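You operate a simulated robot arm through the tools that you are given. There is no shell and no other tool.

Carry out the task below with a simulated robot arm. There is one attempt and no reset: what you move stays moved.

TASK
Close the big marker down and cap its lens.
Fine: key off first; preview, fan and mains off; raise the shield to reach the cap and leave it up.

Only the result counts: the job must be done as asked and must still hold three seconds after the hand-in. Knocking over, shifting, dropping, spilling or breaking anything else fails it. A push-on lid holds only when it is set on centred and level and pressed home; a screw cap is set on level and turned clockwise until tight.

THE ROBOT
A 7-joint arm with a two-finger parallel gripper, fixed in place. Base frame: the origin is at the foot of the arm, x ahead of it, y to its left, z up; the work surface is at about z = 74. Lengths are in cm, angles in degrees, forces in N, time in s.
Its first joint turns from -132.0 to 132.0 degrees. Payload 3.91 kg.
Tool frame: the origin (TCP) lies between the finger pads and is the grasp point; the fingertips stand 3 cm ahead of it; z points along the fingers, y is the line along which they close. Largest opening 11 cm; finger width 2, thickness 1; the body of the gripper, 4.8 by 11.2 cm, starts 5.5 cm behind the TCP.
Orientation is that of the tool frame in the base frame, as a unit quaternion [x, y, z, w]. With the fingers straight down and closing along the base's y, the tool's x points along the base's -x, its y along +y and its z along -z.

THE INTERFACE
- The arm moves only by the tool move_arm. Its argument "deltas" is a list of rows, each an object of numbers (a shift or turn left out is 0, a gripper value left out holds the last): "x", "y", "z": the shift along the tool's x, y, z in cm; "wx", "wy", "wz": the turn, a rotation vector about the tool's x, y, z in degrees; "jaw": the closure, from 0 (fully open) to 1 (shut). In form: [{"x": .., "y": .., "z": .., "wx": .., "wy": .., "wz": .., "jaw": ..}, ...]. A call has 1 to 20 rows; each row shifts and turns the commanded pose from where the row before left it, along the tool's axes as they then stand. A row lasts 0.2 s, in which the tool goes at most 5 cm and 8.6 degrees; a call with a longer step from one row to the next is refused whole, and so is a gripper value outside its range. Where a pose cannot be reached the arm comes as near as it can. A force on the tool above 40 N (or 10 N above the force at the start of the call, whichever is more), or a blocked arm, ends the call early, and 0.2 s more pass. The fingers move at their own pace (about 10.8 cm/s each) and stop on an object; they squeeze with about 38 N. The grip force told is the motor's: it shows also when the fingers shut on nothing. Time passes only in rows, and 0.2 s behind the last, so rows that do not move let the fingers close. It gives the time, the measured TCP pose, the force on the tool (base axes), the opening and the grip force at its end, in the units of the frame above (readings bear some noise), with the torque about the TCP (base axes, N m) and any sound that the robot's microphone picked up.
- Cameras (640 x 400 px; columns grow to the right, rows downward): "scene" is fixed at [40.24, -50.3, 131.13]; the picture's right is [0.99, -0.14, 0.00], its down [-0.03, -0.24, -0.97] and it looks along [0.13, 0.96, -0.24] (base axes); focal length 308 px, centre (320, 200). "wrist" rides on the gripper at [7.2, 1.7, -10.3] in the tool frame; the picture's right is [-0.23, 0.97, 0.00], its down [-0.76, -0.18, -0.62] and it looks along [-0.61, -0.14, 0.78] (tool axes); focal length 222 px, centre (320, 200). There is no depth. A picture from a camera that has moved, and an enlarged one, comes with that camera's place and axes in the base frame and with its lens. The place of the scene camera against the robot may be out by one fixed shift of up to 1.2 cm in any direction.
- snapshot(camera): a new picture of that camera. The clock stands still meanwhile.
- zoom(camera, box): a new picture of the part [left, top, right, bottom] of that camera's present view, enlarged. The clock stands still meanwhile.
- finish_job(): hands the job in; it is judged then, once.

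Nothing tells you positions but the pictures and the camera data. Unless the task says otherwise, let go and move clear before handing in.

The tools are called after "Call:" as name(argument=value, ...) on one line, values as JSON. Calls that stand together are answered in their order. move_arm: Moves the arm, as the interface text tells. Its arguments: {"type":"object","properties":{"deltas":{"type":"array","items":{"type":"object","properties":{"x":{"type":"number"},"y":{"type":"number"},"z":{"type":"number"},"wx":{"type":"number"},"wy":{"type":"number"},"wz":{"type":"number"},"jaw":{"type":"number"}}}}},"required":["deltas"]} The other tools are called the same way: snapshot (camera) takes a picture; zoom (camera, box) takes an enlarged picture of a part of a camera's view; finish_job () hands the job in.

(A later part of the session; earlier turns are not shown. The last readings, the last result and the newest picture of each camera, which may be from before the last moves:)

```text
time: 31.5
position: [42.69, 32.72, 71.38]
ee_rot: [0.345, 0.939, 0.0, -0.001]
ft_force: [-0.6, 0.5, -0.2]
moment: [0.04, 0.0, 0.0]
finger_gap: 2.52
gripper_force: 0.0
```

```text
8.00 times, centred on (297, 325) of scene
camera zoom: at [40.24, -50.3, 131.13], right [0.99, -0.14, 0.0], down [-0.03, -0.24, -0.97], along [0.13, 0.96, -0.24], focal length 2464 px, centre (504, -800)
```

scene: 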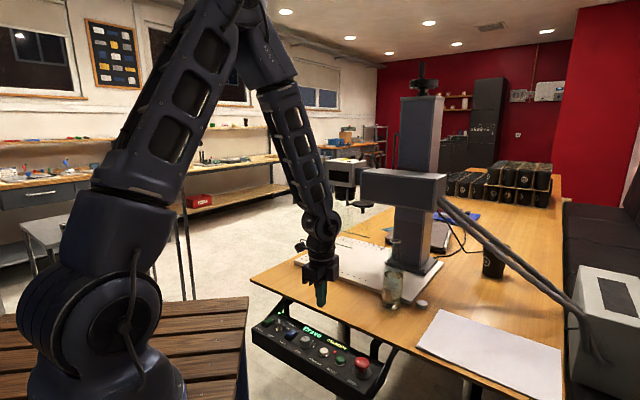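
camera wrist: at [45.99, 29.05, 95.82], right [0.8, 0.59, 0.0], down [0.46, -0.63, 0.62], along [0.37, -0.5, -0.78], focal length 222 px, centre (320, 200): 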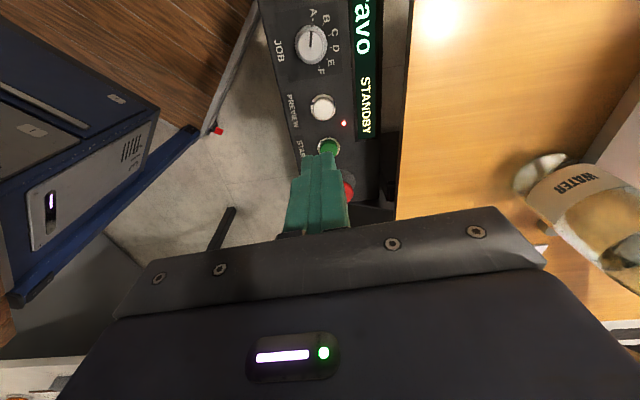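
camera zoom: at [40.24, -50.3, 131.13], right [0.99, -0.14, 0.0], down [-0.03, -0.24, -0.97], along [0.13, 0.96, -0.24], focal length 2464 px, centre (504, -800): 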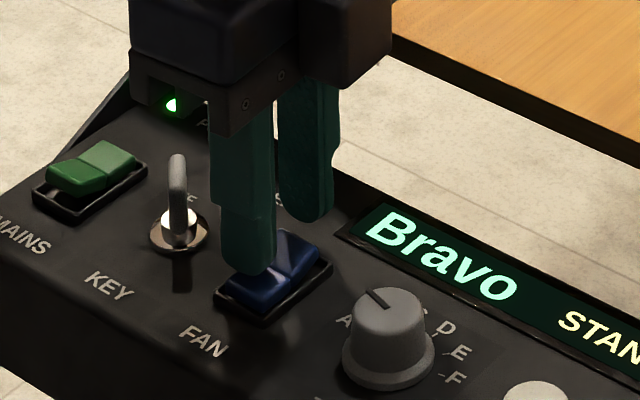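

Call:
move_arm(deltas=[{"z": 0.15}, {"z": 0.15}, {"z": 0.1}, {}])

Call:
zoom(camera="wrist", box=[220, 80, 420, 205])

Call:
zoom(camera="scene", box=[265, 300, 329, 350])

```text
time: 32.2
position: [42.7, 32.72, 71.15]
ee_rot: [0.346, 0.938, 0.0, 0.001]
ft_force: [0.3, -4.3, 13.0]
moment: [-0.24, 0.21, 0.06]
finger_gap: 2.71
gripper_force: 1.4
stopped in row 3: the force on the tool passed its limit at 48 N (the readings are from after the stop); the commanded pose is now the measured one
```

```text
3.20 times, centred on (320, 142) of wrist
camera zoom: at [38.24, 38.79, 81.58], right [0.8, 0.59, 0.0], down [0.46, -0.63, 0.62], along [0.37, -0.5, -0.78], focal length 711 px, centre (320, 384)
```

zoom: 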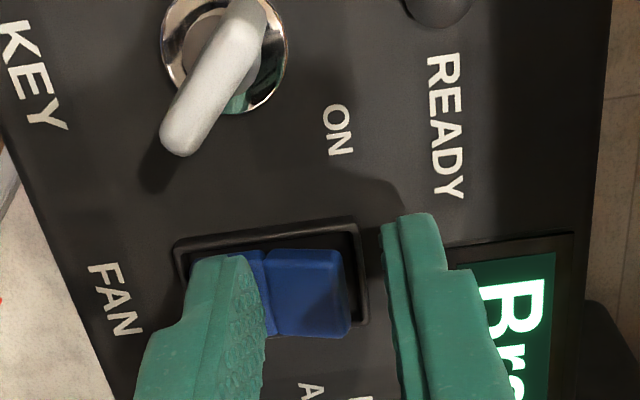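

```text
8.00 times, centred on (297, 325) of scene
camera zoom: at [40.24, -50.3, 131.13], right [0.99, -0.14, 0.0], down [-0.03, -0.24, -0.97], along [0.13, 0.96, -0.24], focal length 2464 px, centre (504, -800)
```

zoom: 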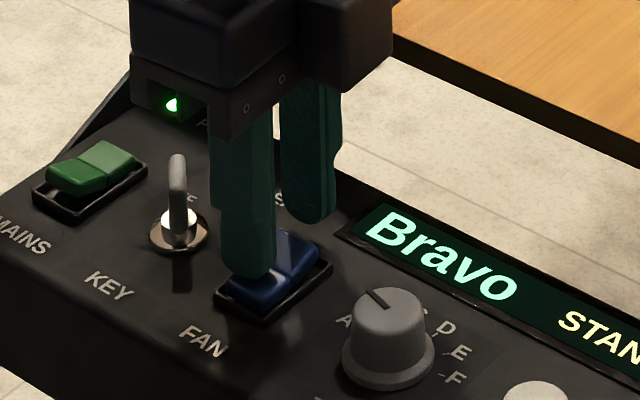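

I've now reached firm contact at 48 N. I'll lift a little to check whether the rocker flipped.

Call:
move_arm(deltas=[{"z": -1}, {"z": -3}, {"z": -3}, {}])

Call:
zoom(camera="wrist", box=[250, 60, 350, 122])

Call:
zoom(camera="scene", box=[255, 305, 311, 345])

```text
time: 33.2
position: [42.69, 32.78, 78.26]
ee_rot: [0.346, 0.938, 0.0, 0.001]
ft_force: [-0.4, 0.4, -0.1]
moment: [-0.01, -0.02, -0.01]
finger_gap: 2.51
gripper_force: 0.1
```

```text
6.40 times, centred on (300, 91) of wrist
camera zoom: at [38.21, 38.9, 88.64], right [0.8, 0.59, 0.0], down [0.46, -0.63, 0.62], along [0.37, -0.5, -0.78], focal length 1422 px, centre (448, 898)
```

zoom: 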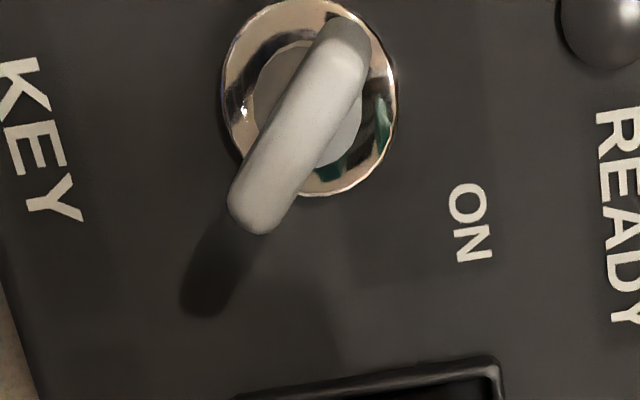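

```text
10.00 times, centred on (283, 325) of scene
camera zoom: at [40.24, -50.3, 131.13], right [0.99, -0.14, 0.0], down [-0.03, -0.24, -0.97], along [0.13, 0.96, -0.24], focal length 3080 px, centre (690, -1050)
```

zoom: 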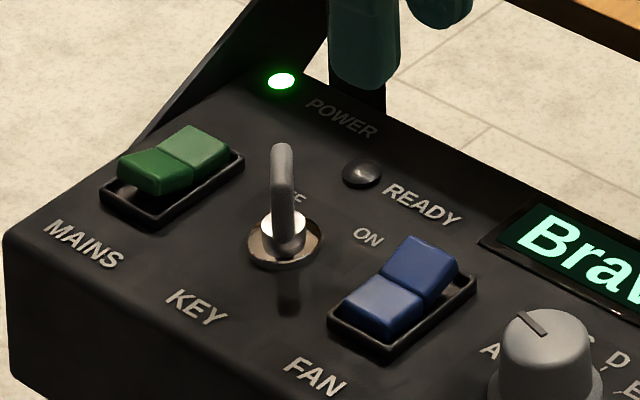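

FAN has flipped to OFF: its near half is now down, the opposite of MAINS. Next I'll move over MAINS with a 4.5° yaw correction, since the panel sits at 45°.

Call:
move_arm(deltas=[{"wz": 4.5}, {"x": 4.5}, {"x": 5}, {}])

Call:
zoom(camera="wrist", box=[220, 60, 420, 185])

```text
time: 34.2
position: [35.91, 39.09, 78.29]
ee_rot: [0.382, 0.924, 0.0, 0.0]
ft_force: [1.0, 0.8, 0.5]
moment: [0.01, -0.01, -0.01]
finger_gap: 2.52
gripper_force: 0.2
```

```text
3.20 times, centred on (320, 122) of wrist
camera zoom: at [31.87, 45.46, 88.8], right [0.85, 0.53, 0.0], down [0.41, -0.66, 0.62], along [0.33, -0.53, -0.78], focal length 711 px, centre (320, 448)
```

zoom: 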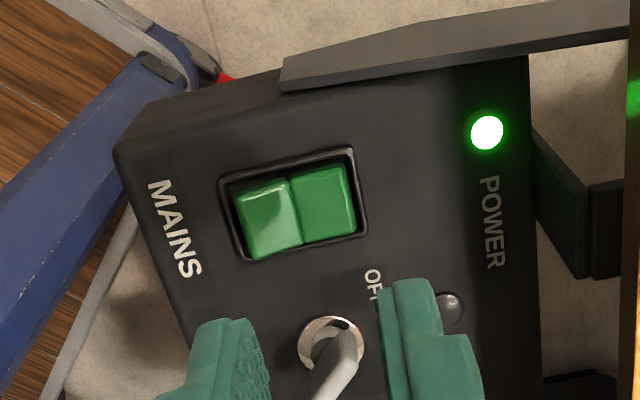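

MAINS' near half is at about (34.65, 38.2). I'll align over it and descend.

Call:
move_arm(deltas=[{"x": 0.25, "y": 0.2, "z": 2}, {"z": 2}, {"z": 1.5}, {"z": 0.5}, {}])

Call:
zoom(camera="wrist", box=[220, 80, 420, 205])

```text
time: 35.4
position: [35.98, 39.51, 72.17]
ee_rot: [0.382, 0.924, 0.002, 0.002]
ft_force: [0.9, -0.8, 1.0]
moment: [0.01, -0.01, 0.01]
finger_gap: 2.52
gripper_force: 0.0
```

```text
3.20 times, centred on (320, 142) of wrist
camera zoom: at [31.92, 45.95, 82.58], right [0.85, 0.53, 0.0], down [0.41, -0.66, 0.62], along [0.33, -0.53, -0.78], focal length 711 px, centre (320, 384)
```

zoom: 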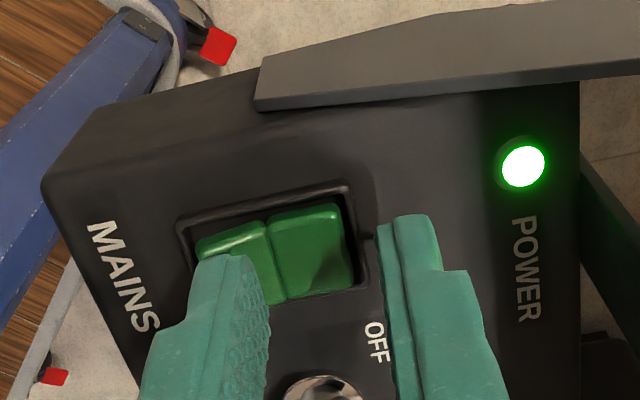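

The finger is aligned with the near half of MAINS. I'll press it down now.

Call:
move_arm(deltas=[{"x": 0.15, "z": 0.2}, {"z": 0.2}, {"z": 0.2}, {"z": 0.2}, {"z": 0.15}, {"z": 0.15}, {"z": 0.1}, {"z": 0.1}, {}])

Call:
zoom(camera="scene", box=[250, 300, 314, 340])

```text
time: 36.8
position: [35.9, 39.8, 71.31]
ee_rot: [0.383, 0.924, 0.001, 0.0]
ft_force: [-1.6, -4.4, 18.1]
moment: [-0.35, 0.17, 0.15]
finger_gap: 2.74
gripper_force: 1.7
stopped in row 7: the force on the tool passed its limit at 48 N (the readings are from after the stop); the commanded pose is now the measured one
```

```text
10.00 times, centred on (282, 320) of scene
camera zoom: at [40.24, -50.3, 131.13], right [0.99, -0.14, 0.0], down [-0.03, -0.24, -0.97], along [0.13, 0.96, -0.24], focal length 3080 px, centre (700, -1000)
```

zoom: 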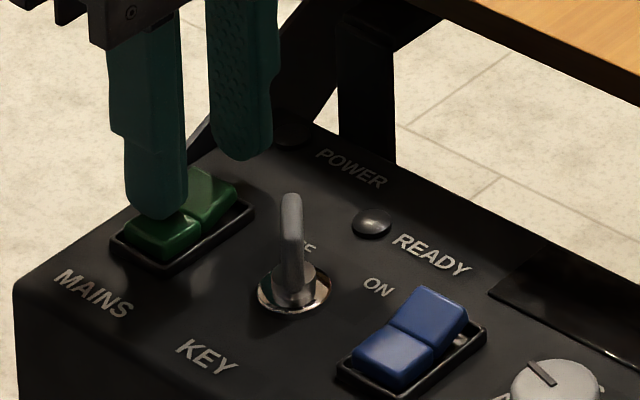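

MAINS is off: the POWER lamp and display are dark. Now I'll lift away and turn the wrist camera toward the marker head to study the shield and cap.

Call:
move_arm(deltas=[{"z": -1}, {"z": -4}, {"z": -4.5}, {"z": -4.5}, {"z": -4.5}, {"z": -4.5}, {"z": -4.5}, {"z": -4.5}, {"z": -4.5}, {}])

Call:
move_arm(deltas=[{"wz": -8}, {"wz": -8}, {"wz": -8}, {"wz": -8}, {"wz": -8}, {"wz": -8}, {"wz": -8}, {"wz": -8}, {"wz": -8}, {"wz": -8}, {"wz": -8}, {"wz": -2}, {}])

Call:
snapshot(camera="wrist")

Call:
zoom(camera="scene", box=[240, 290, 400, 400])

Call:
snapshot(camera="scene")

```text
time: 39.0
position: [35.89, 39.23, 107.69]
ee_rot: [0.382, 0.924, 0.002, 0.001]
ft_force: [1.1, 1.3, -0.3]
moment: [-0.02, 0.02, 0.05]
finger_gap: 2.55
gripper_force: 0.0
```

```text
time: 41.8
position: [35.89, 39.7, 107.66]
ee_rot: [-0.384, 0.924, 0.001, 0.001]
ft_force: [-0.5, -0.5, 0.3]
moment: [-0.02, -0.01, -0.01]
finger_gap: 2.54
gripper_force: 0.0
```

```text
taken
camera wrist: at [29.44, 35.92, 117.92], right [-0.53, 0.85, 0.0], down [0.66, 0.41, 0.63], along [0.53, 0.33, -0.78], focal length 222 px, centre (320, 200)
```

wrist: 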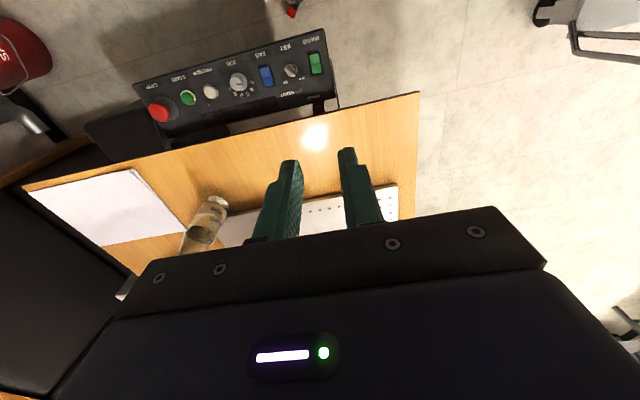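

```text
3.64 times, centred on (320, 345) of scene
camera zoom: at [40.24, -50.3, 131.13], right [0.99, -0.14, 0.0], down [-0.03, -0.24, -0.97], along [0.13, 0.96, -0.24], focal length 1120 px, centre (320, -327)
```

zoom: 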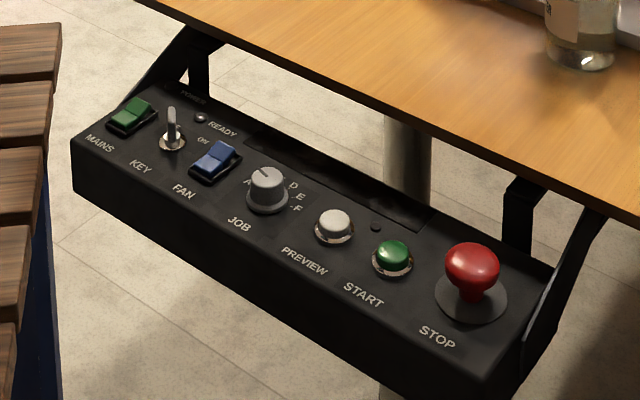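

```text
taken
```

scene: 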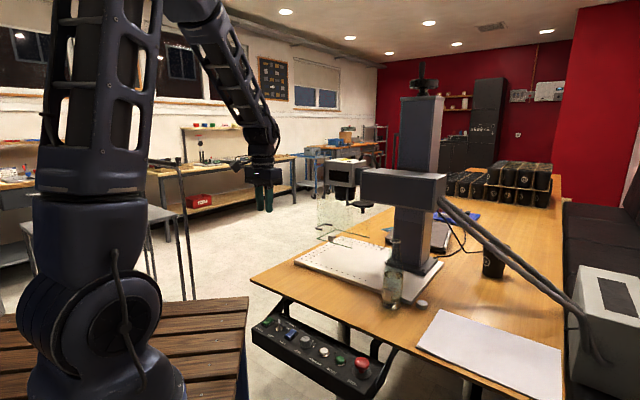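

All four controls are off. Now I'll move toward the marker and tilt the hand so the camera looks horizontally at the head, shield and cap.

Call:
move_arm(deltas=[{"x": -3, "z": -1}, {"x": -3, "z": -1}, {"wy": -8}, {"wy": -8}, {"wy": -8}, {"wy": -8}, {"wy": -8}, {}])

Call:
snapshot(camera="wrist")

Call:
snapshot(camera="scene")

```text
time: 43.6
position: [39.95, 44.06, 109.81]
ee_rot: [-0.36, 0.867, 0.132, 0.318]
ft_force: [0.2, -0.5, -0.1]
moment: [-0.01, 0.0, 0.0]
finger_gap: 2.55
gripper_force: 0.1
```

```text
taken
camera wrist: at [30.13, 36.75, 113.01], right [-0.57, 0.81, 0.15], down [0.25, 0.0, 0.97], along [0.78, 0.59, -0.2], focal length 222 px, centre (320, 200)
```

wrist: 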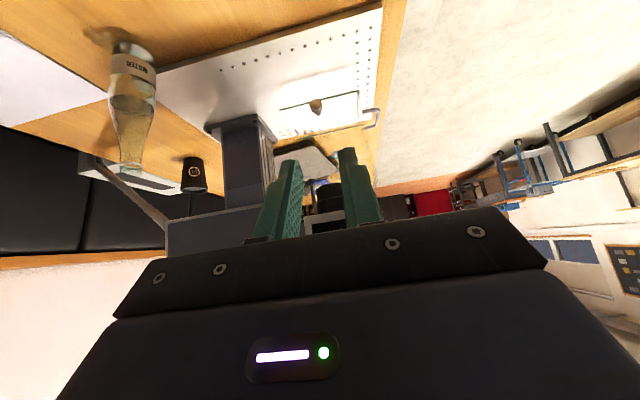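

```text
taken
```

scene: 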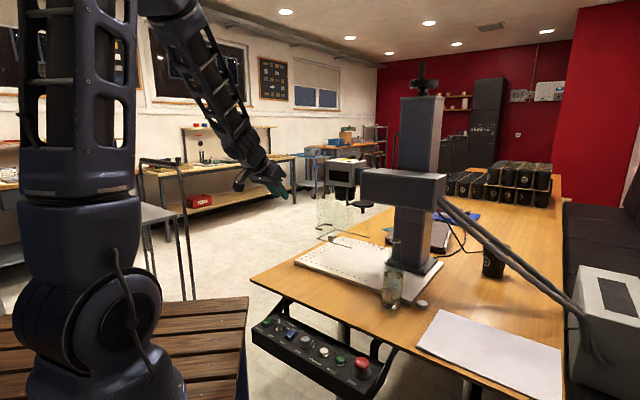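

The head is hidden behind the fingers, and the picture is upside-down. I'll open the fingers wide and zoom.

Call:
move_arm(deltas=[{"jaw": 0}, {"x": -3}, {"x": -3}, {}])

Call:
snapshot(camera="wrist")

Call:
zoom(camera="wrist", box=[240, 80, 400, 220])

```text
time: 44.6
position: [43.41, 47.19, 113.64]
ee_rot: [-0.36, 0.867, 0.132, 0.318]
ft_force: [-0.9, -0.1, -0.8]
moment: [-0.03, -0.04, -0.03]
finger_gap: 11.01
gripper_force: 0.0
```

```text
taken
camera wrist: at [33.57, 39.96, 116.88], right [-0.57, 0.81, 0.15], down [0.25, 0.0, 0.97], along [0.78, 0.59, -0.21], focal length 222 px, centre (320, 200)
```

wrist: 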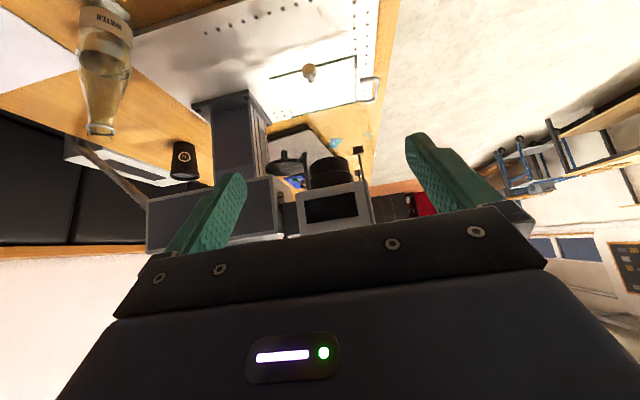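

```text
2.86 times, centred on (320, 150) of wrist
camera zoom: at [33.57, 39.96, 116.88], right [-0.57, 0.81, 0.15], down [0.25, 0.0, 0.97], along [0.78, 0.59, -0.21], focal length 635 px, centre (320, 343)
```

zoom: 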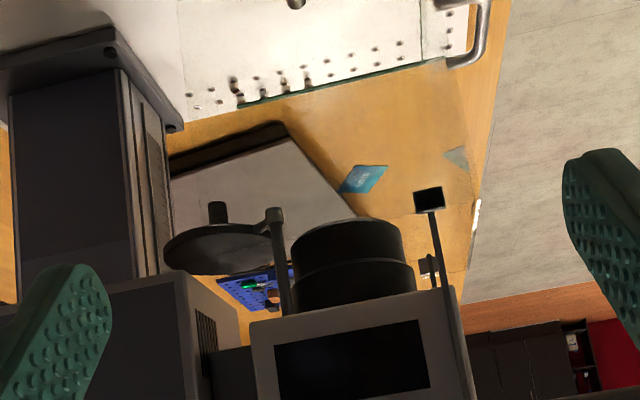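

I can now make out the lens barrel under the head. Beside it is a black disc with a knob on an arm from a post, which looks like a swing-arm cap. I'll study it and the shield in detail.

Call:
zoom(camera="scene", box=[312, 150, 392, 200])

Call:
zoom(camera="scene", box=[308, 190, 388, 250])

Call:
zoom(camera="wrist", box=[260, 130, 360, 192])

Call:
zoom(camera="wrist", box=[260, 50, 400, 138])

```text
8.00 times, centred on (352, 175) of scene
camera zoom: at [40.24, -50.3, 131.13], right [0.99, -0.14, 0.0], down [-0.03, -0.24, -0.97], along [0.13, 0.96, -0.24], focal length 2464 px, centre (64, 400)
```

zoom: 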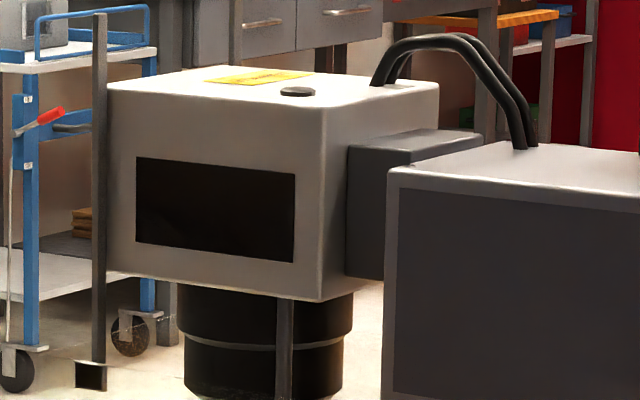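

```text
6.67 times, centred on (348, 220) of scene
camera zoom: at [40.24, -50.3, 131.13], right [0.99, -0.14, 0.0], down [-0.03, -0.24, -0.97], along [0.13, 0.96, -0.24], focal length 2053 px, centre (133, 67)
```

zoom: 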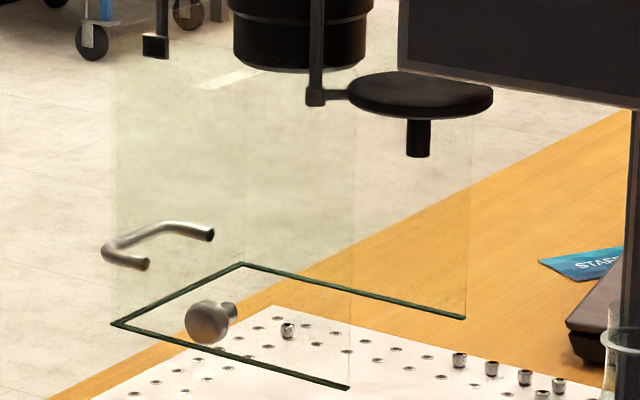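

```text
6.40 times, centred on (310, 161) of wrist
camera zoom: at [33.57, 39.96, 116.88], right [-0.57, 0.81, 0.15], down [0.25, 0.0, 0.97], along [0.78, 0.59, -0.21], focal length 1422 px, centre (384, 450)
```

zoom: 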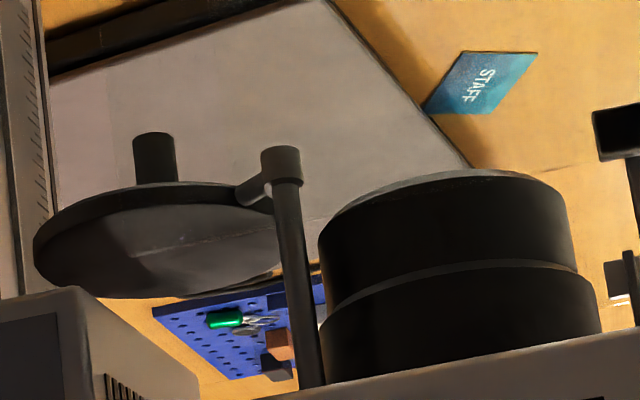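

```text
4.55 times, centred on (330, 94) of wrist
camera zoom: at [33.57, 39.96, 116.88], right [-0.57, 0.81, 0.15], down [0.25, 0.0, 0.97], along [0.78, 0.59, -0.21], focal length 1010 px, centre (274, 682)
```

zoom: 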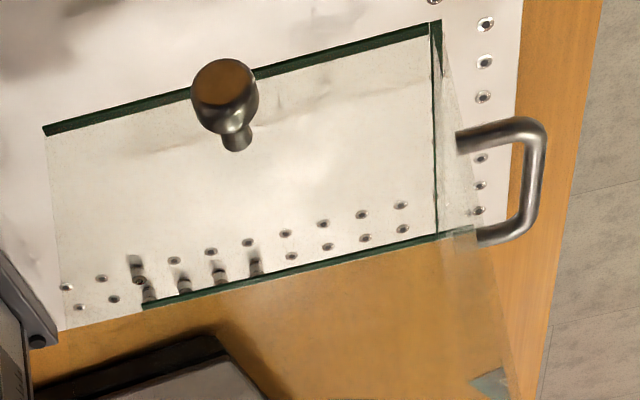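

The shield is a rigid three-sided glass with its bottom at z≈85 and its front panel running roughly from (54.6,68.5) to (65.9,56.9). It has a round knob on the front, near (58,60,88), and a bar handle on the end, near (56.3,75.4,88.3). Before touching it I'll look lower and closer to see how it's mounted.

Call:
move_arm(deltas=[{"wy": -6}, {"wy": -6}, {"x": 3.5, "z": 2.5}, {"x": 3.5, "z": 2.5}, {"x": 2.5, "z": 2.3}, {}])

Call:
snapshot(camera="wrist")

Call:
zoom(camera="wrist", box=[240, 60, 420, 220])

```text
time: 46.0
position: [43.3, 46.93, 101.21]
ee_rot: [-0.344, 0.829, 0.168, 0.407]
ft_force: [-0.4, 0.5, -0.1]
moment: [-0.03, -0.01, -0.02]
finger_gap: 11.01
gripper_force: 0.1
```

```text
taken
camera wrist: at [33.16, 39.33, 101.8], right [-0.59, 0.79, 0.18], down [0.11, -0.14, 0.98], along [0.8, 0.6, 0.0], focal length 222 px, centre (320, 200)
```

wrist: 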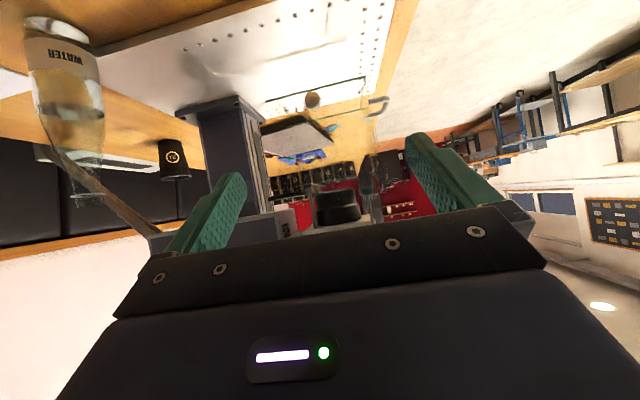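

```text
2.50 times, centred on (330, 140) of wrist
camera zoom: at [33.16, 39.33, 101.8], right [-0.59, 0.79, 0.18], down [0.11, -0.14, 0.98], along [0.8, 0.6, 0.0], focal length 555 px, centre (295, 350)
```

zoom: 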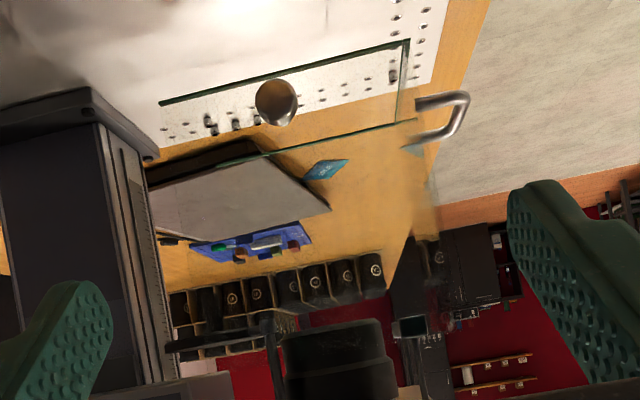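

Call:
zoom(camera="wrist", box=[290, 140, 410, 215])

Call:
zoom(camera="scene", box=[310, 120, 350, 205])

```text
5.33 times, centred on (350, 178) of wrist
camera zoom: at [33.16, 39.33, 101.8], right [-0.59, 0.79, 0.18], down [0.11, -0.14, 0.98], along [0.8, 0.6, 0.0], focal length 1185 px, centre (160, 320)
```

zoom: 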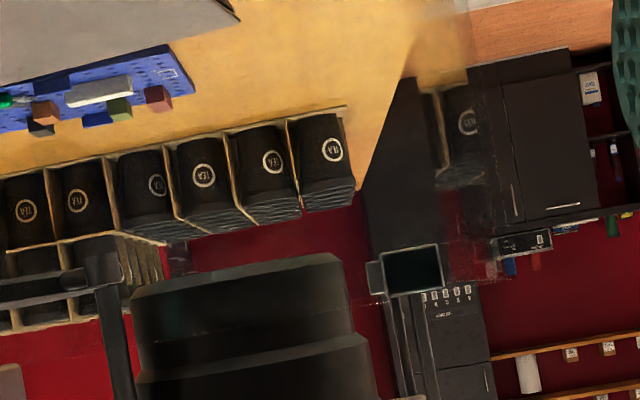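

```text
4.71 times, centred on (330, 162) of scene
camera zoom: at [40.24, -50.3, 131.13], right [0.99, -0.14, 0.0], down [-0.03, -0.24, -0.97], along [0.13, 0.96, -0.24], focal length 1449 px, centre (273, 376)
```

zoom: 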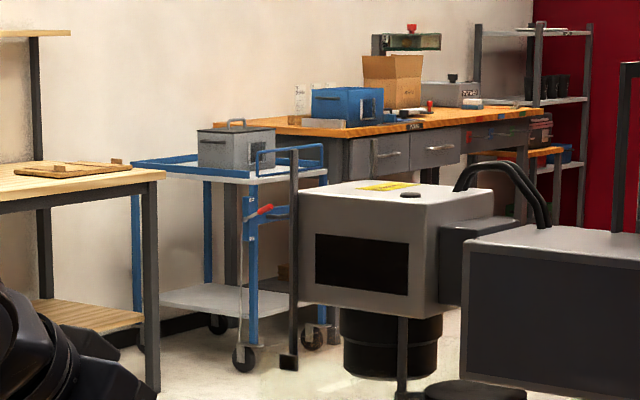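

The black rods beside the head look like vertical guide rails about 17 cm long, with the shield hanging at their lower ends. I'll lift the shield by its front knob, which is on the side I can reach, starting by levelling the hand to point at it with the fingers closing vertically.

Call:
move_arm(deltas=[{"wy": -7.5}, {"wy": -7.5}, {"wy": -7.5}, {"wy": -7.5}, {"wy": -6.5}, {}])

Call:
move_arm(deltas=[{"wz": 8.2}, {"wz": 8.2}, {"wz": 8.2}, {"wz": 8.2}, {"wz": 8.2}, {"wz": 8.2}, {"wz": 8.2}, {"wz": 8.2}, {"wz": 8.2}, {"wz": 8.2}, {"wz": 8}, {}])

Call:
snapshot(camera="wrist")

Call:
snapshot(camera="scene")

```text
time: 47.4
position: [43.28, 47.01, 101.59]
ee_rot: [-0.274, 0.66, 0.268, 0.646]
ft_force: [-0.2, 0.5, 0.3]
moment: [-0.01, 0.0, -0.02]
finger_gap: 10.99
gripper_force: 0.1
```

```text
time: 50.0
position: [40.41, 46.72, 116.71]
ee_rot: [0.272, 0.671, 0.637, 0.266]
ft_force: [-0.2, -0.2, 0.1]
moment: [0.0, 0.02, -0.03]
finger_gap: 11.0
gripper_force: 0.1
out of reach, approached as far as the arm can: row 5, 6, 7, 8, 9, 10, 11
```

```text
taken
camera wrist: at [28.1, 44.67, 118.8], right [0.19, -0.12, 0.97], down [0.1, -0.98, -0.14], along [0.98, 0.12, -0.17], focal length 222 px, centre (320, 200)
```

wrist: 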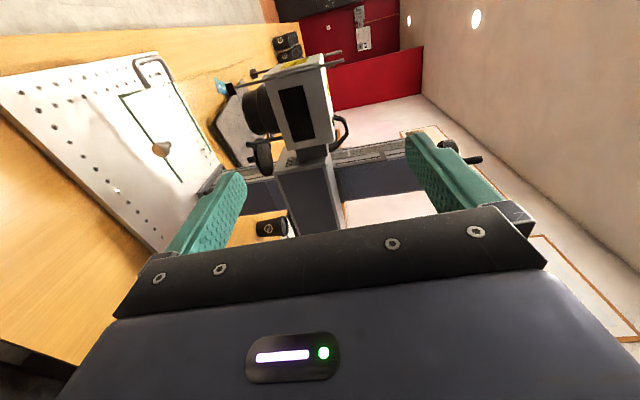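

```text
taken
```

scene: 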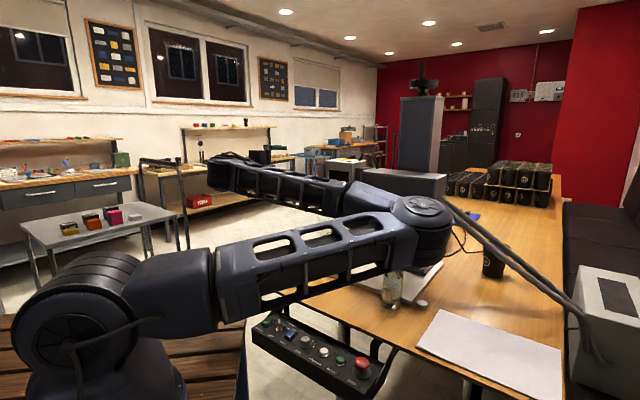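

The arm swung its elbow out over the table because this pose is too close to the base. I'll undo that roll straight away and retry from farther out.

Call:
move_arm(deltas=[{"wz": -8.2}, {"wz": -8.2}, {"wz": -8.2}, {"wz": -8.2}, {"wz": -8.2}, {"wz": -8.2}, {}])

Call:
snapshot(camera="scene")

```text
time: 51.6
position: [40.51, 46.68, 116.79]
ee_rot: [-0.025, 0.715, 0.475, 0.513]
ft_force: [0.3, -0.4, -0.2]
moment: [0.01, 0.02, 0.02]
finger_gap: 10.96
gripper_force: 0.1
```

```text
taken
```

scene: 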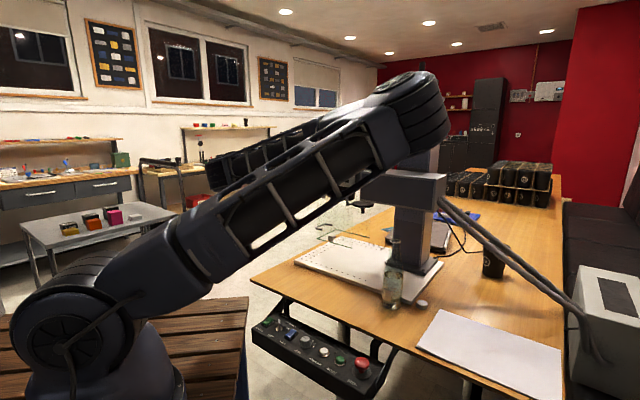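

Call:
move_arm(deltas=[{"wz": -8.2}, {"wz": -8.2}, {"wz": -8.2}, {"wz": -8.2}, {"wz": -8}, {}])

Call:
snapshot(camera="scene")

Call:
snapshot(camera="wrist")

```text
time: 53.0
position: [40.53, 46.68, 116.64]
ee_rot: [-0.274, 0.661, 0.267, 0.646]
ft_force: [0.0, 0.7, -0.2]
moment: [0.0, 0.0, 0.01]
finger_gap: 11.0
gripper_force: 0.1
```

```text
taken
```

scene: 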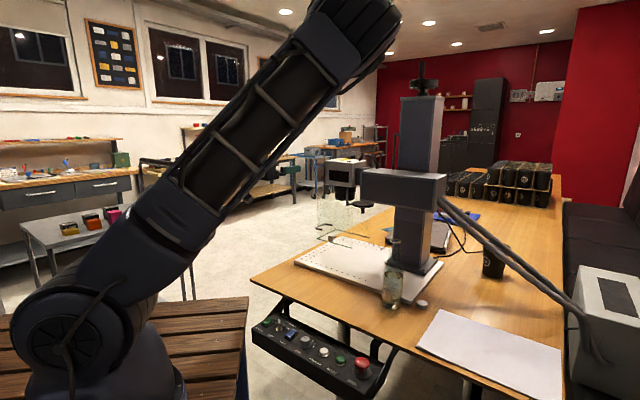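

```text
taken
camera wrist: at [31.79, 40.6, 109.73], right [-0.69, 0.69, 0.23], down [-0.3, -0.55, 0.78], along [0.66, 0.46, 0.59], focal length 222 px, centre (320, 200)
```

wrist: 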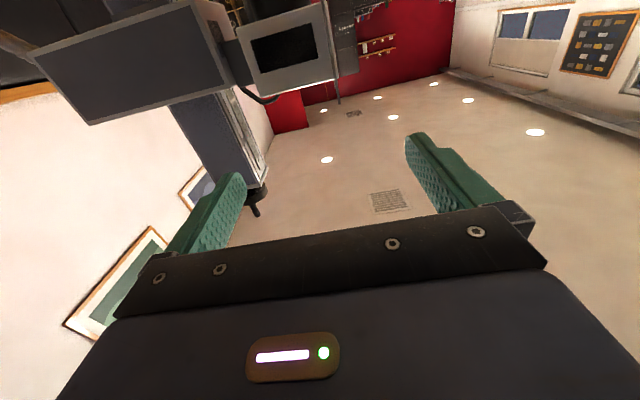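

The scene looks undisturbed. I'll tilt the hand to about 30° below horizontal without the roll, narrow the jaw, and approach the knob from the front.

Call:
move_arm(deltas=[{"wy": 7.5, "jaw": 0.55}, {"wy": 7.5}, {"wy": 7.5}, {"wy": 7.5}, {}])

Call:
snapshot(camera="scene")

```text
time: 54.2
position: [40.32, 46.64, 116.67]
ee_rot: [-0.334, 0.805, 0.188, 0.453]
ft_force: [0.3, -0.1, -0.5]
moment: [-0.02, -0.02, -0.01]
finger_gap: 4.95
gripper_force: 0.2
```

```text
taken
```

scene: 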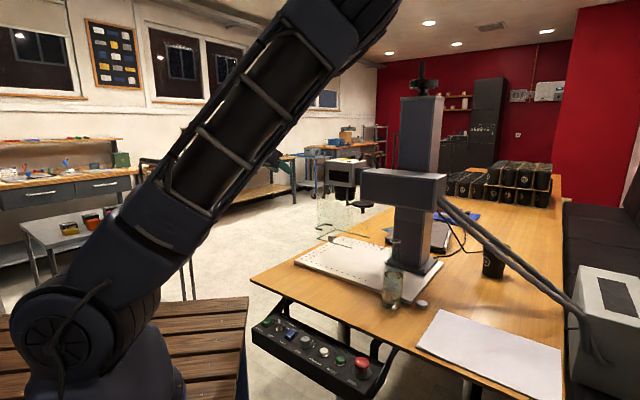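

Call:
move_arm(deltas=[{"x": 2.2, "y": -0.5, "z": 4}, {"x": 2.2, "y": -0.5, "z": 4}, {"x": 2.2, "y": -0.5, "z": 4}, {"x": 2.2, "y": -0.5, "z": 4}, {}])

Call:
snapshot(camera="scene")

Call:
snapshot(camera="wrist")

```text
time: 55.4
position: [48.28, 52.14, 100.82]
ee_rot: [-0.335, 0.804, 0.189, 0.453]
ft_force: [-0.5, 0.1, -0.1]
moment: [0.0, -0.02, -0.03]
finger_gap: 4.97
gripper_force: 0.0
```

```text
taken
```

scene: 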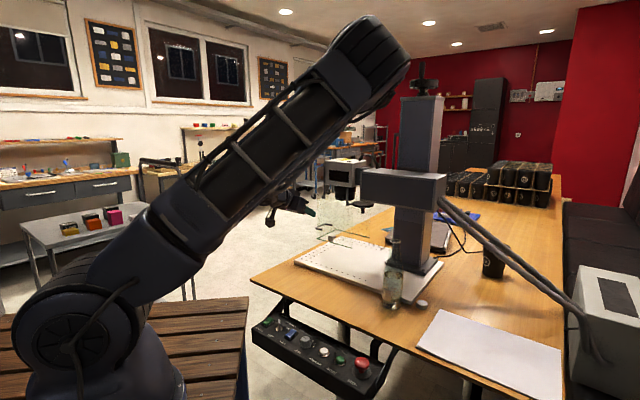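

```text
taken
camera wrist: at [38.16, 44.41, 100.08], right [-0.61, 0.77, 0.19], down [0.03, -0.22, 0.97], along [0.8, 0.6, 0.11], focal length 222 px, centre (320, 200)
```

wrist: 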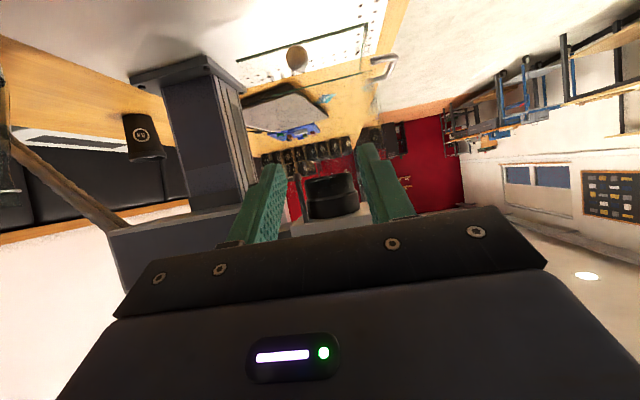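

Call:
zoom(camera="wrist", box=[230, 10, 410, 122])

Call:
zoom(camera="wrist", box=[280, 110, 400, 185])

```text
3.56 times, centred on (320, 66) of wrist
camera zoom: at [38.16, 44.41, 100.08], right [-0.61, 0.77, 0.19], down [0.03, -0.22, 0.97], along [0.8, 0.6, 0.11], focal length 790 px, centre (320, 676)
```

zoom: 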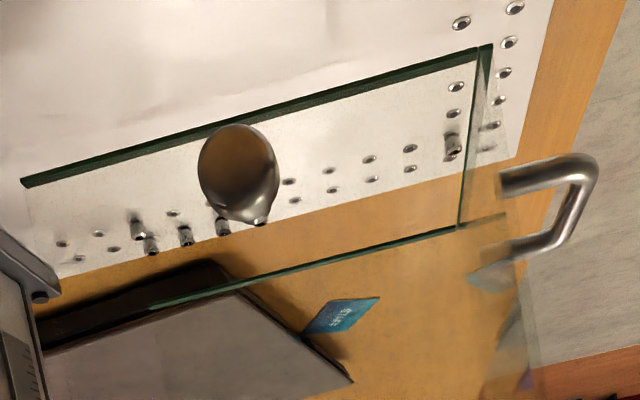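

```text
5.33 times, centred on (340, 148) of wrist
camera zoom: at [38.16, 44.41, 100.08], right [-0.61, 0.77, 0.19], down [0.03, -0.22, 0.97], along [0.8, 0.6, 0.11], focal length 1185 px, centre (213, 480)
```

zoom: 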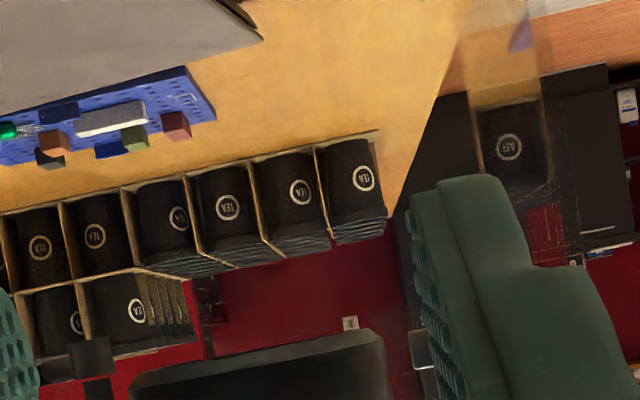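

The knob comes out at (58.5, 60.7, 87.3) from two consistent views. I'll go to a pre-grasp about 6 cm short of it.

Call:
move_arm(deltas=[{"x": 1.6, "y": -0.4, "z": 3.7}, {"x": 1.6, "y": -0.4, "z": 3.7}, {"x": 1.5, "y": -0.43, "z": 3.6}, {}])

Call:
snapshot(camera="wrist")

Call:
snapshot(camera="scene")

```text
time: 56.4
position: [53.71, 56.12, 91.22]
ee_rot: [-0.335, 0.805, 0.189, 0.453]
ft_force: [-0.4, 0.3, 0.1]
moment: [0.01, 0.01, 0.0]
finger_gap: 4.97
gripper_force: 0.0
```

```text
taken
camera wrist: at [43.49, 48.52, 90.41], right [-0.61, 0.77, 0.19], down [0.03, -0.22, 0.97], along [0.8, 0.6, 0.11], focal length 222 px, centre (320, 200)
```

wrist: 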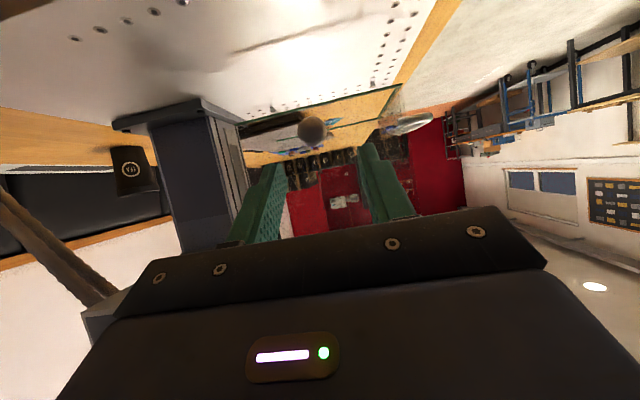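

```text
taken
```

scene: 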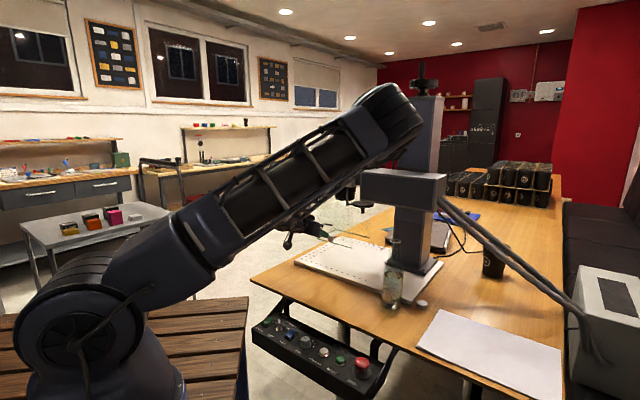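

Call:
move_arm(deltas=[{"x": 0.1, "y": -0.2, "z": 2.5}, {"x": 0.1, "z": 1.5}, {}])

Call:
zoom(camera="wrist", box=[230, 90, 410, 202])

Call:
zoom(camera="scene", box=[270, 180, 400, 261])

```text
time: 57.2
position: [56.32, 58.39, 88.98]
ee_rot: [-0.334, 0.805, 0.188, 0.453]
ft_force: [1.0, -0.2, -0.8]
moment: [0.02, -0.01, -0.03]
finger_gap: 4.95
gripper_force: 0.1
```

```text
3.56 times, centred on (320, 146) of wrist
camera zoom: at [46.13, 50.67, 88.27], right [-0.61, 0.77, 0.19], down [0.03, -0.22, 0.97], along [0.8, 0.6, 0.11], focal length 790 px, centre (320, 392)
```

zoom: 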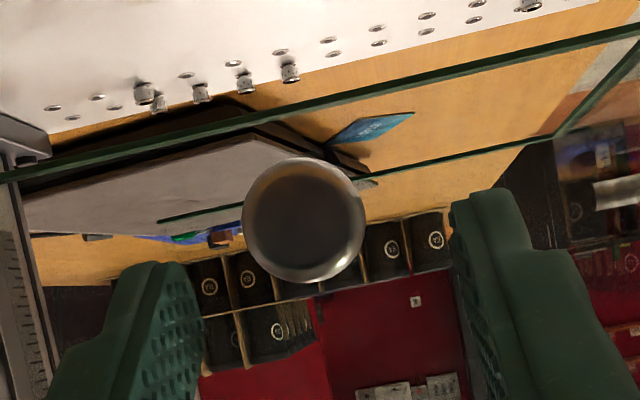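

```text
4.92 times, centred on (335, 220) of scene
camera zoom: at [40.24, -50.3, 131.13], right [0.99, -0.14, 0.0], down [-0.03, -0.24, -0.97], along [0.13, 0.96, -0.24], focal length 1516 px, centre (246, 99)
```

zoom: 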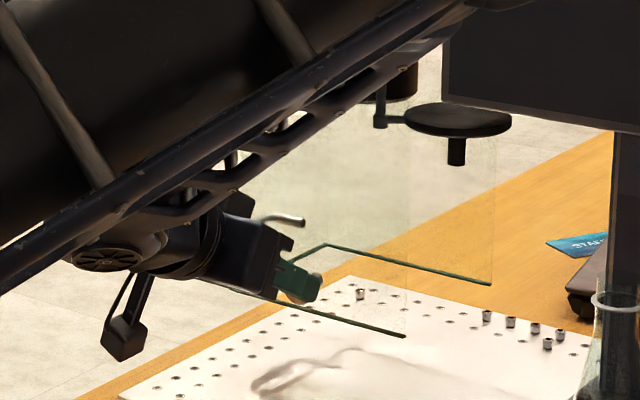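

The knob sits centrally between the fingers. I'll advance the last 2.5 cm and close on it.

Call:
move_arm(deltas=[{"x": 0.15, "z": 1.3}, {"x": 0.15, "z": 1.2}, {}])

Call:
zoom(camera="wrist", box=[230, 110, 410, 222])

Call:
move_arm(deltas=[{"jaw": 0.75}, {"jaw": 0.9}, {"jaw": 1}, {}])

Call:
zoom(camera="wrist", box=[230, 110, 410, 222])

```text
time: 58.0
position: [57.89, 59.52, 87.32]
ee_rot: [-0.334, 0.806, 0.187, 0.452]
ft_force: [-0.4, 0.0, 0.1]
moment: [0.0, 0.04, 0.01]
finger_gap: 4.96
gripper_force: 0.1
```

```text
3.56 times, centred on (320, 166) of wrist
camera zoom: at [47.65, 52.01, 86.65], right [-0.61, 0.77, 0.19], down [0.03, -0.22, 0.97], along [0.8, 0.6, 0.11], focal length 790 px, centre (320, 321)
```

zoom: 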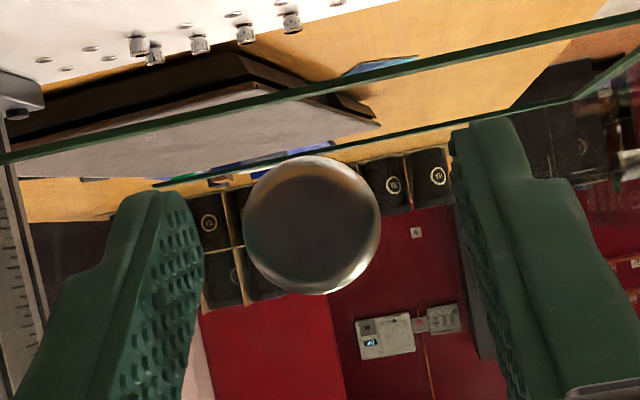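

```text
time: 59.0
position: [57.93, 59.48, 87.45]
ee_rot: [-0.333, 0.805, 0.187, 0.454]
ft_force: [17.1, -26.6, 2.1]
moment: [-0.23, -0.2, -0.89]
finger_gap: 2.49
gripper_force: 45.0
```

```text
3.56 times, centred on (320, 166) of wrist
camera zoom: at [47.82, 51.89, 86.63], right [-0.6, 0.77, 0.19], down [0.03, -0.22, 0.97], along [0.8, 0.59, 0.11], focal length 790 px, centre (320, 321)
```

zoom: 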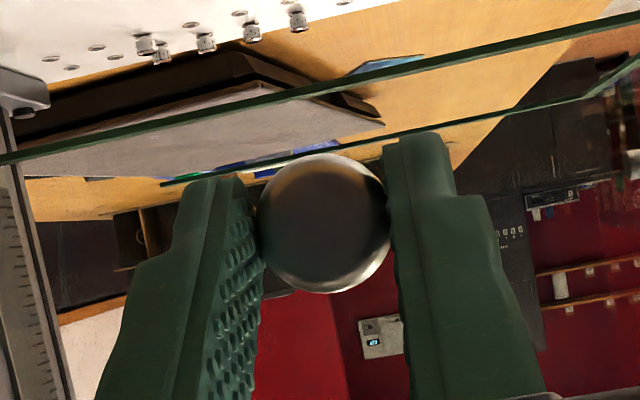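

I've gripped the knob (2.5 cm). A side force of about 30 N shows the hand is slightly off-centre, so I'll relieve that first and then lift gently.

Call:
move_arm(deltas=[{"y": -0.25}, {"y": -0.1}, {}])

Call:
move_arm(deltas=[{"x": -0.43, "z": -0.26}, {"x": -0.43, "z": -0.26}, {}])

Call:
zoom(camera="wrist", box=[230, 110, 410, 222])

```text
time: 59.8
position: [57.98, 59.41, 87.41]
ee_rot: [-0.335, 0.804, 0.19, 0.453]
ft_force: [0.0, 11.3, 0.5]
moment: [0.28, -0.11, 0.27]
finger_gap: 2.5
gripper_force: 44.9
```

```text
time: 60.6
position: [57.97, 59.34, 88.39]
ee_rot: [-0.335, 0.805, 0.189, 0.452]
ft_force: [-11.7, 31.0, 0.3]
moment: [0.1, 0.4, 0.81]
finger_gap: 2.51
gripper_force: 45.6
```

```text
3.56 times, centred on (320, 166) of wrist
camera zoom: at [47.89, 51.79, 87.57], right [-0.61, 0.77, 0.2], down [0.03, -0.22, 0.97], along [0.79, 0.6, 0.11], focal length 790 px, centre (320, 321)
```

zoom: 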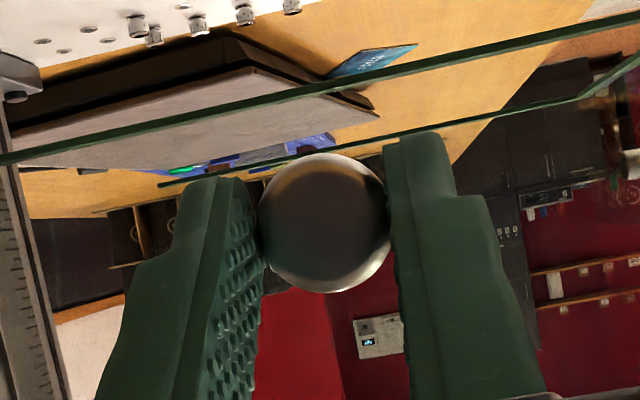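

The shield rises easily, with almost no vertical force. I'll correct the sideways offset and keep lifting in small steps.

Call:
move_arm(deltas=[{"y": 0.15}, {"y": 0.05, "x": -0.43, "z": -0.26}, {"x": -0.43, "z": -0.22}, {}])

Call:
move_arm(deltas=[{"x": -0.43, "z": -0.24}, {"x": -0.43, "z": -0.24}, {}])

```text
time: 61.6
position: [57.9, 59.37, 89.39]
ee_rot: [-0.335, 0.805, 0.188, 0.453]
ft_force: [-13.3, 17.4, -0.7]
moment: [-0.12, 0.33, 0.61]
finger_gap: 2.5
gripper_force: 45.3
```

```text
time: 62.4
position: [58.06, 59.61, 90.34]
ee_rot: [-0.335, 0.805, 0.188, 0.453]
ft_force: [-27.6, 22.4, -1.2]
moment: [-0.08, 0.52, 1.11]
finger_gap: 2.52
gripper_force: 45.4
```

Call:
move_arm(deltas=[{"y": 0.2}, {"y": 0.08, "x": -0.43, "z": -0.25}, {"y": 0.08, "x": -0.43, "z": -0.25}, {}])

Call:
move_arm(deltas=[{"y": 0.03, "x": -0.43, "z": -0.25}, {"y": 0.03, "x": -0.43, "z": -0.25}, {}])

```text
time: 63.4
position: [57.94, 59.34, 91.15]
ee_rot: [-0.333, 0.805, 0.187, 0.453]
ft_force: [-13.8, -14.6, -0.9]
moment: [-0.67, 0.64, -0.08]
finger_gap: 2.54
gripper_force: 44.9
```

```text
time: 64.4
position: [58.01, 59.42, 92.09]
ee_rot: [-0.333, 0.806, 0.186, 0.453]
ft_force: [-2.7, -12.6, 0.4]
moment: [0.21, -0.32, -0.2]
finger_gap: 2.52
gripper_force: 45.0
stopped in row 3: the force on the tool passed its limit at 41 N (the readings are from after the stop); the commanded pose is now the measured one
```

Call:
move_arm(deltas=[{"x": -0.35, "z": -0.21}, {"x": -0.35, "z": -0.21}, {"x": -0.35, "z": -0.21}, {}])

Call:
zoom(camera="scene", box=[270, 150, 400, 261])

```text
time: 65.4
position: [57.93, 59.54, 93.47]
ee_rot: [-0.333, 0.805, 0.186, 0.454]
ft_force: [-5.4, -19.3, -2.3]
moment: [-0.61, 0.47, -0.28]
finger_gap: 2.51
gripper_force: 45.0
```

```text
3.60 times, centred on (335, 206) of scene
camera zoom: at [40.24, -50.3, 131.13], right [0.99, -0.14, 0.0], down [-0.03, -0.24, -0.97], along [0.13, 0.96, -0.24], focal length 1110 px, centre (266, 180)
```

zoom: 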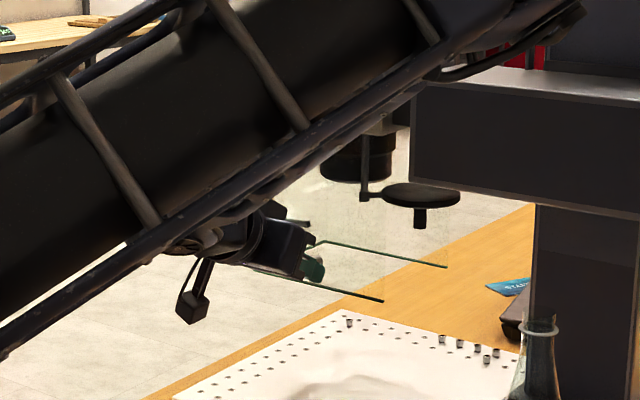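

The shield is rising with the knob. I'll continue.

Call:
move_arm(deltas=[{"y": -0.05, "z": -0.1}, {"x": -0.43, "z": -0.26}, {"x": -0.43, "z": -0.26}, {"x": -0.43, "z": -0.26}, {}])

Call:
move_arm(deltas=[{"x": -0.43, "z": -0.26}, {"x": -0.43, "z": -0.26}, {"x": -0.43, "z": -0.26}, {}])

```text
time: 66.6
position: [57.92, 59.53, 95.09]
ee_rot: [-0.333, 0.805, 0.187, 0.454]
ft_force: [8.5, 22.7, 0.8]
moment: [0.42, -0.23, 0.25]
finger_gap: 2.52
gripper_force: 44.7
```

```text
time: 67.6
position: [58.01, 59.59, 96.43]
ee_rot: [-0.332, 0.806, 0.185, 0.453]
ft_force: [5.4, 3.1, -0.9]
moment: [-0.35, 0.39, -0.09]
finger_gap: 2.51
gripper_force: 44.6
```

Call:
move_arm(deltas=[{"x": -0.43, "z": -0.26}, {"x": -0.43, "z": -0.26}, {"x": -0.43, "z": -0.26}, {"x": -0.43, "z": -0.26}, {}])

Call:
move_arm(deltas=[{"x": -0.43, "z": -0.26}, {"x": -0.43, "z": -0.26}, {"x": -0.43, "z": -0.26}, {"x": -0.43, "z": -0.26}, {}])

Call:
snapshot(camera="scene")

Call:
snapshot(camera="wrist")

```text
time: 68.8
position: [58.02, 59.45, 98.52]
ee_rot: [-0.333, 0.806, 0.186, 0.453]
ft_force: [11.6, 15.8, -0.1]
moment: [0.11, -0.12, 0.11]
finger_gap: 2.55
gripper_force: 45.4
```

```text
time: 70.0
position: [57.95, 59.38, 100.51]
ee_rot: [-0.332, 0.806, 0.185, 0.454]
ft_force: [13.2, 7.0, -1.0]
moment: [-0.2, 0.12, -0.11]
finger_gap: 2.51
gripper_force: 44.7
```

```text
taken
```

scene: 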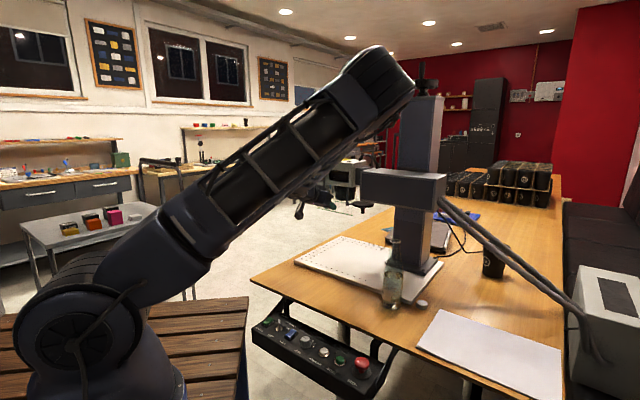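

```text
taken
camera wrist: at [47.81, 51.87, 99.78], right [-0.6, 0.77, 0.19], down [0.03, -0.22, 0.97], along [0.8, 0.59, 0.11], focal length 222 px, centre (320, 200)
```

wrist: 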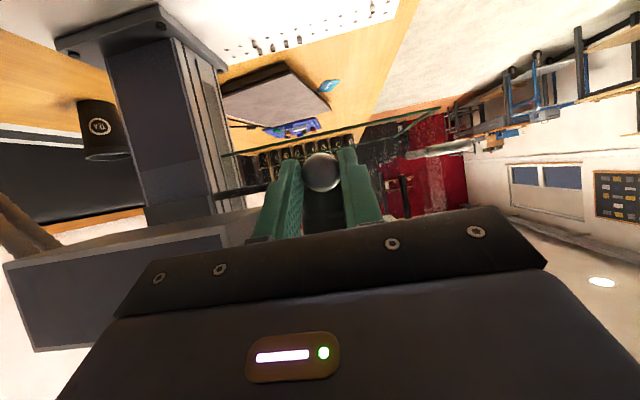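

It's up 13 cm. I'll continue to the top stop.

Call:
move_arm(deltas=[{"x": -0.43, "z": -0.27}, {"x": -0.43, "z": -0.27}, {"x": -0.43, "z": -0.27}, {"x": -0.43, "z": -0.26}, {}])

Call:
move_arm(deltas=[{"x": -0.43, "z": -0.26}, {"x": -0.43, "z": -0.26}, {"x": -0.43, "z": -0.26}, {"x": -0.43, "z": -0.26}, {}])

Call:
move_arm(deltas=[{"x": -0.43, "z": -0.26}, {"x": -0.43, "z": -0.26}, {"x": -0.43, "z": -0.26}, {"x": -0.43, "z": -0.26}, {}])

```text
time: 71.2
position: [57.92, 59.39, 102.41]
ee_rot: [-0.331, 0.806, 0.186, 0.454]
ft_force: [6.8, -15.6, -1.5]
moment: [-0.6, 0.43, -0.5]
finger_gap: 2.53
gripper_force: 44.7
```

```text
time: 72.4
position: [57.99, 59.44, 104.46]
ee_rot: [-0.333, 0.805, 0.187, 0.454]
ft_force: [17.8, 17.4, 0.4]
moment: [0.34, -0.36, 0.05]
finger_gap: 2.5
gripper_force: 44.8
```

```text
time: 73.6
position: [57.95, 59.26, 106.33]
ee_rot: [-0.334, 0.806, 0.187, 0.452]
ft_force: [-20.6, -23.5, -18.1]
moment: [-0.88, 0.78, -0.04]
finger_gap: 2.28
gripper_force: 45.5
```

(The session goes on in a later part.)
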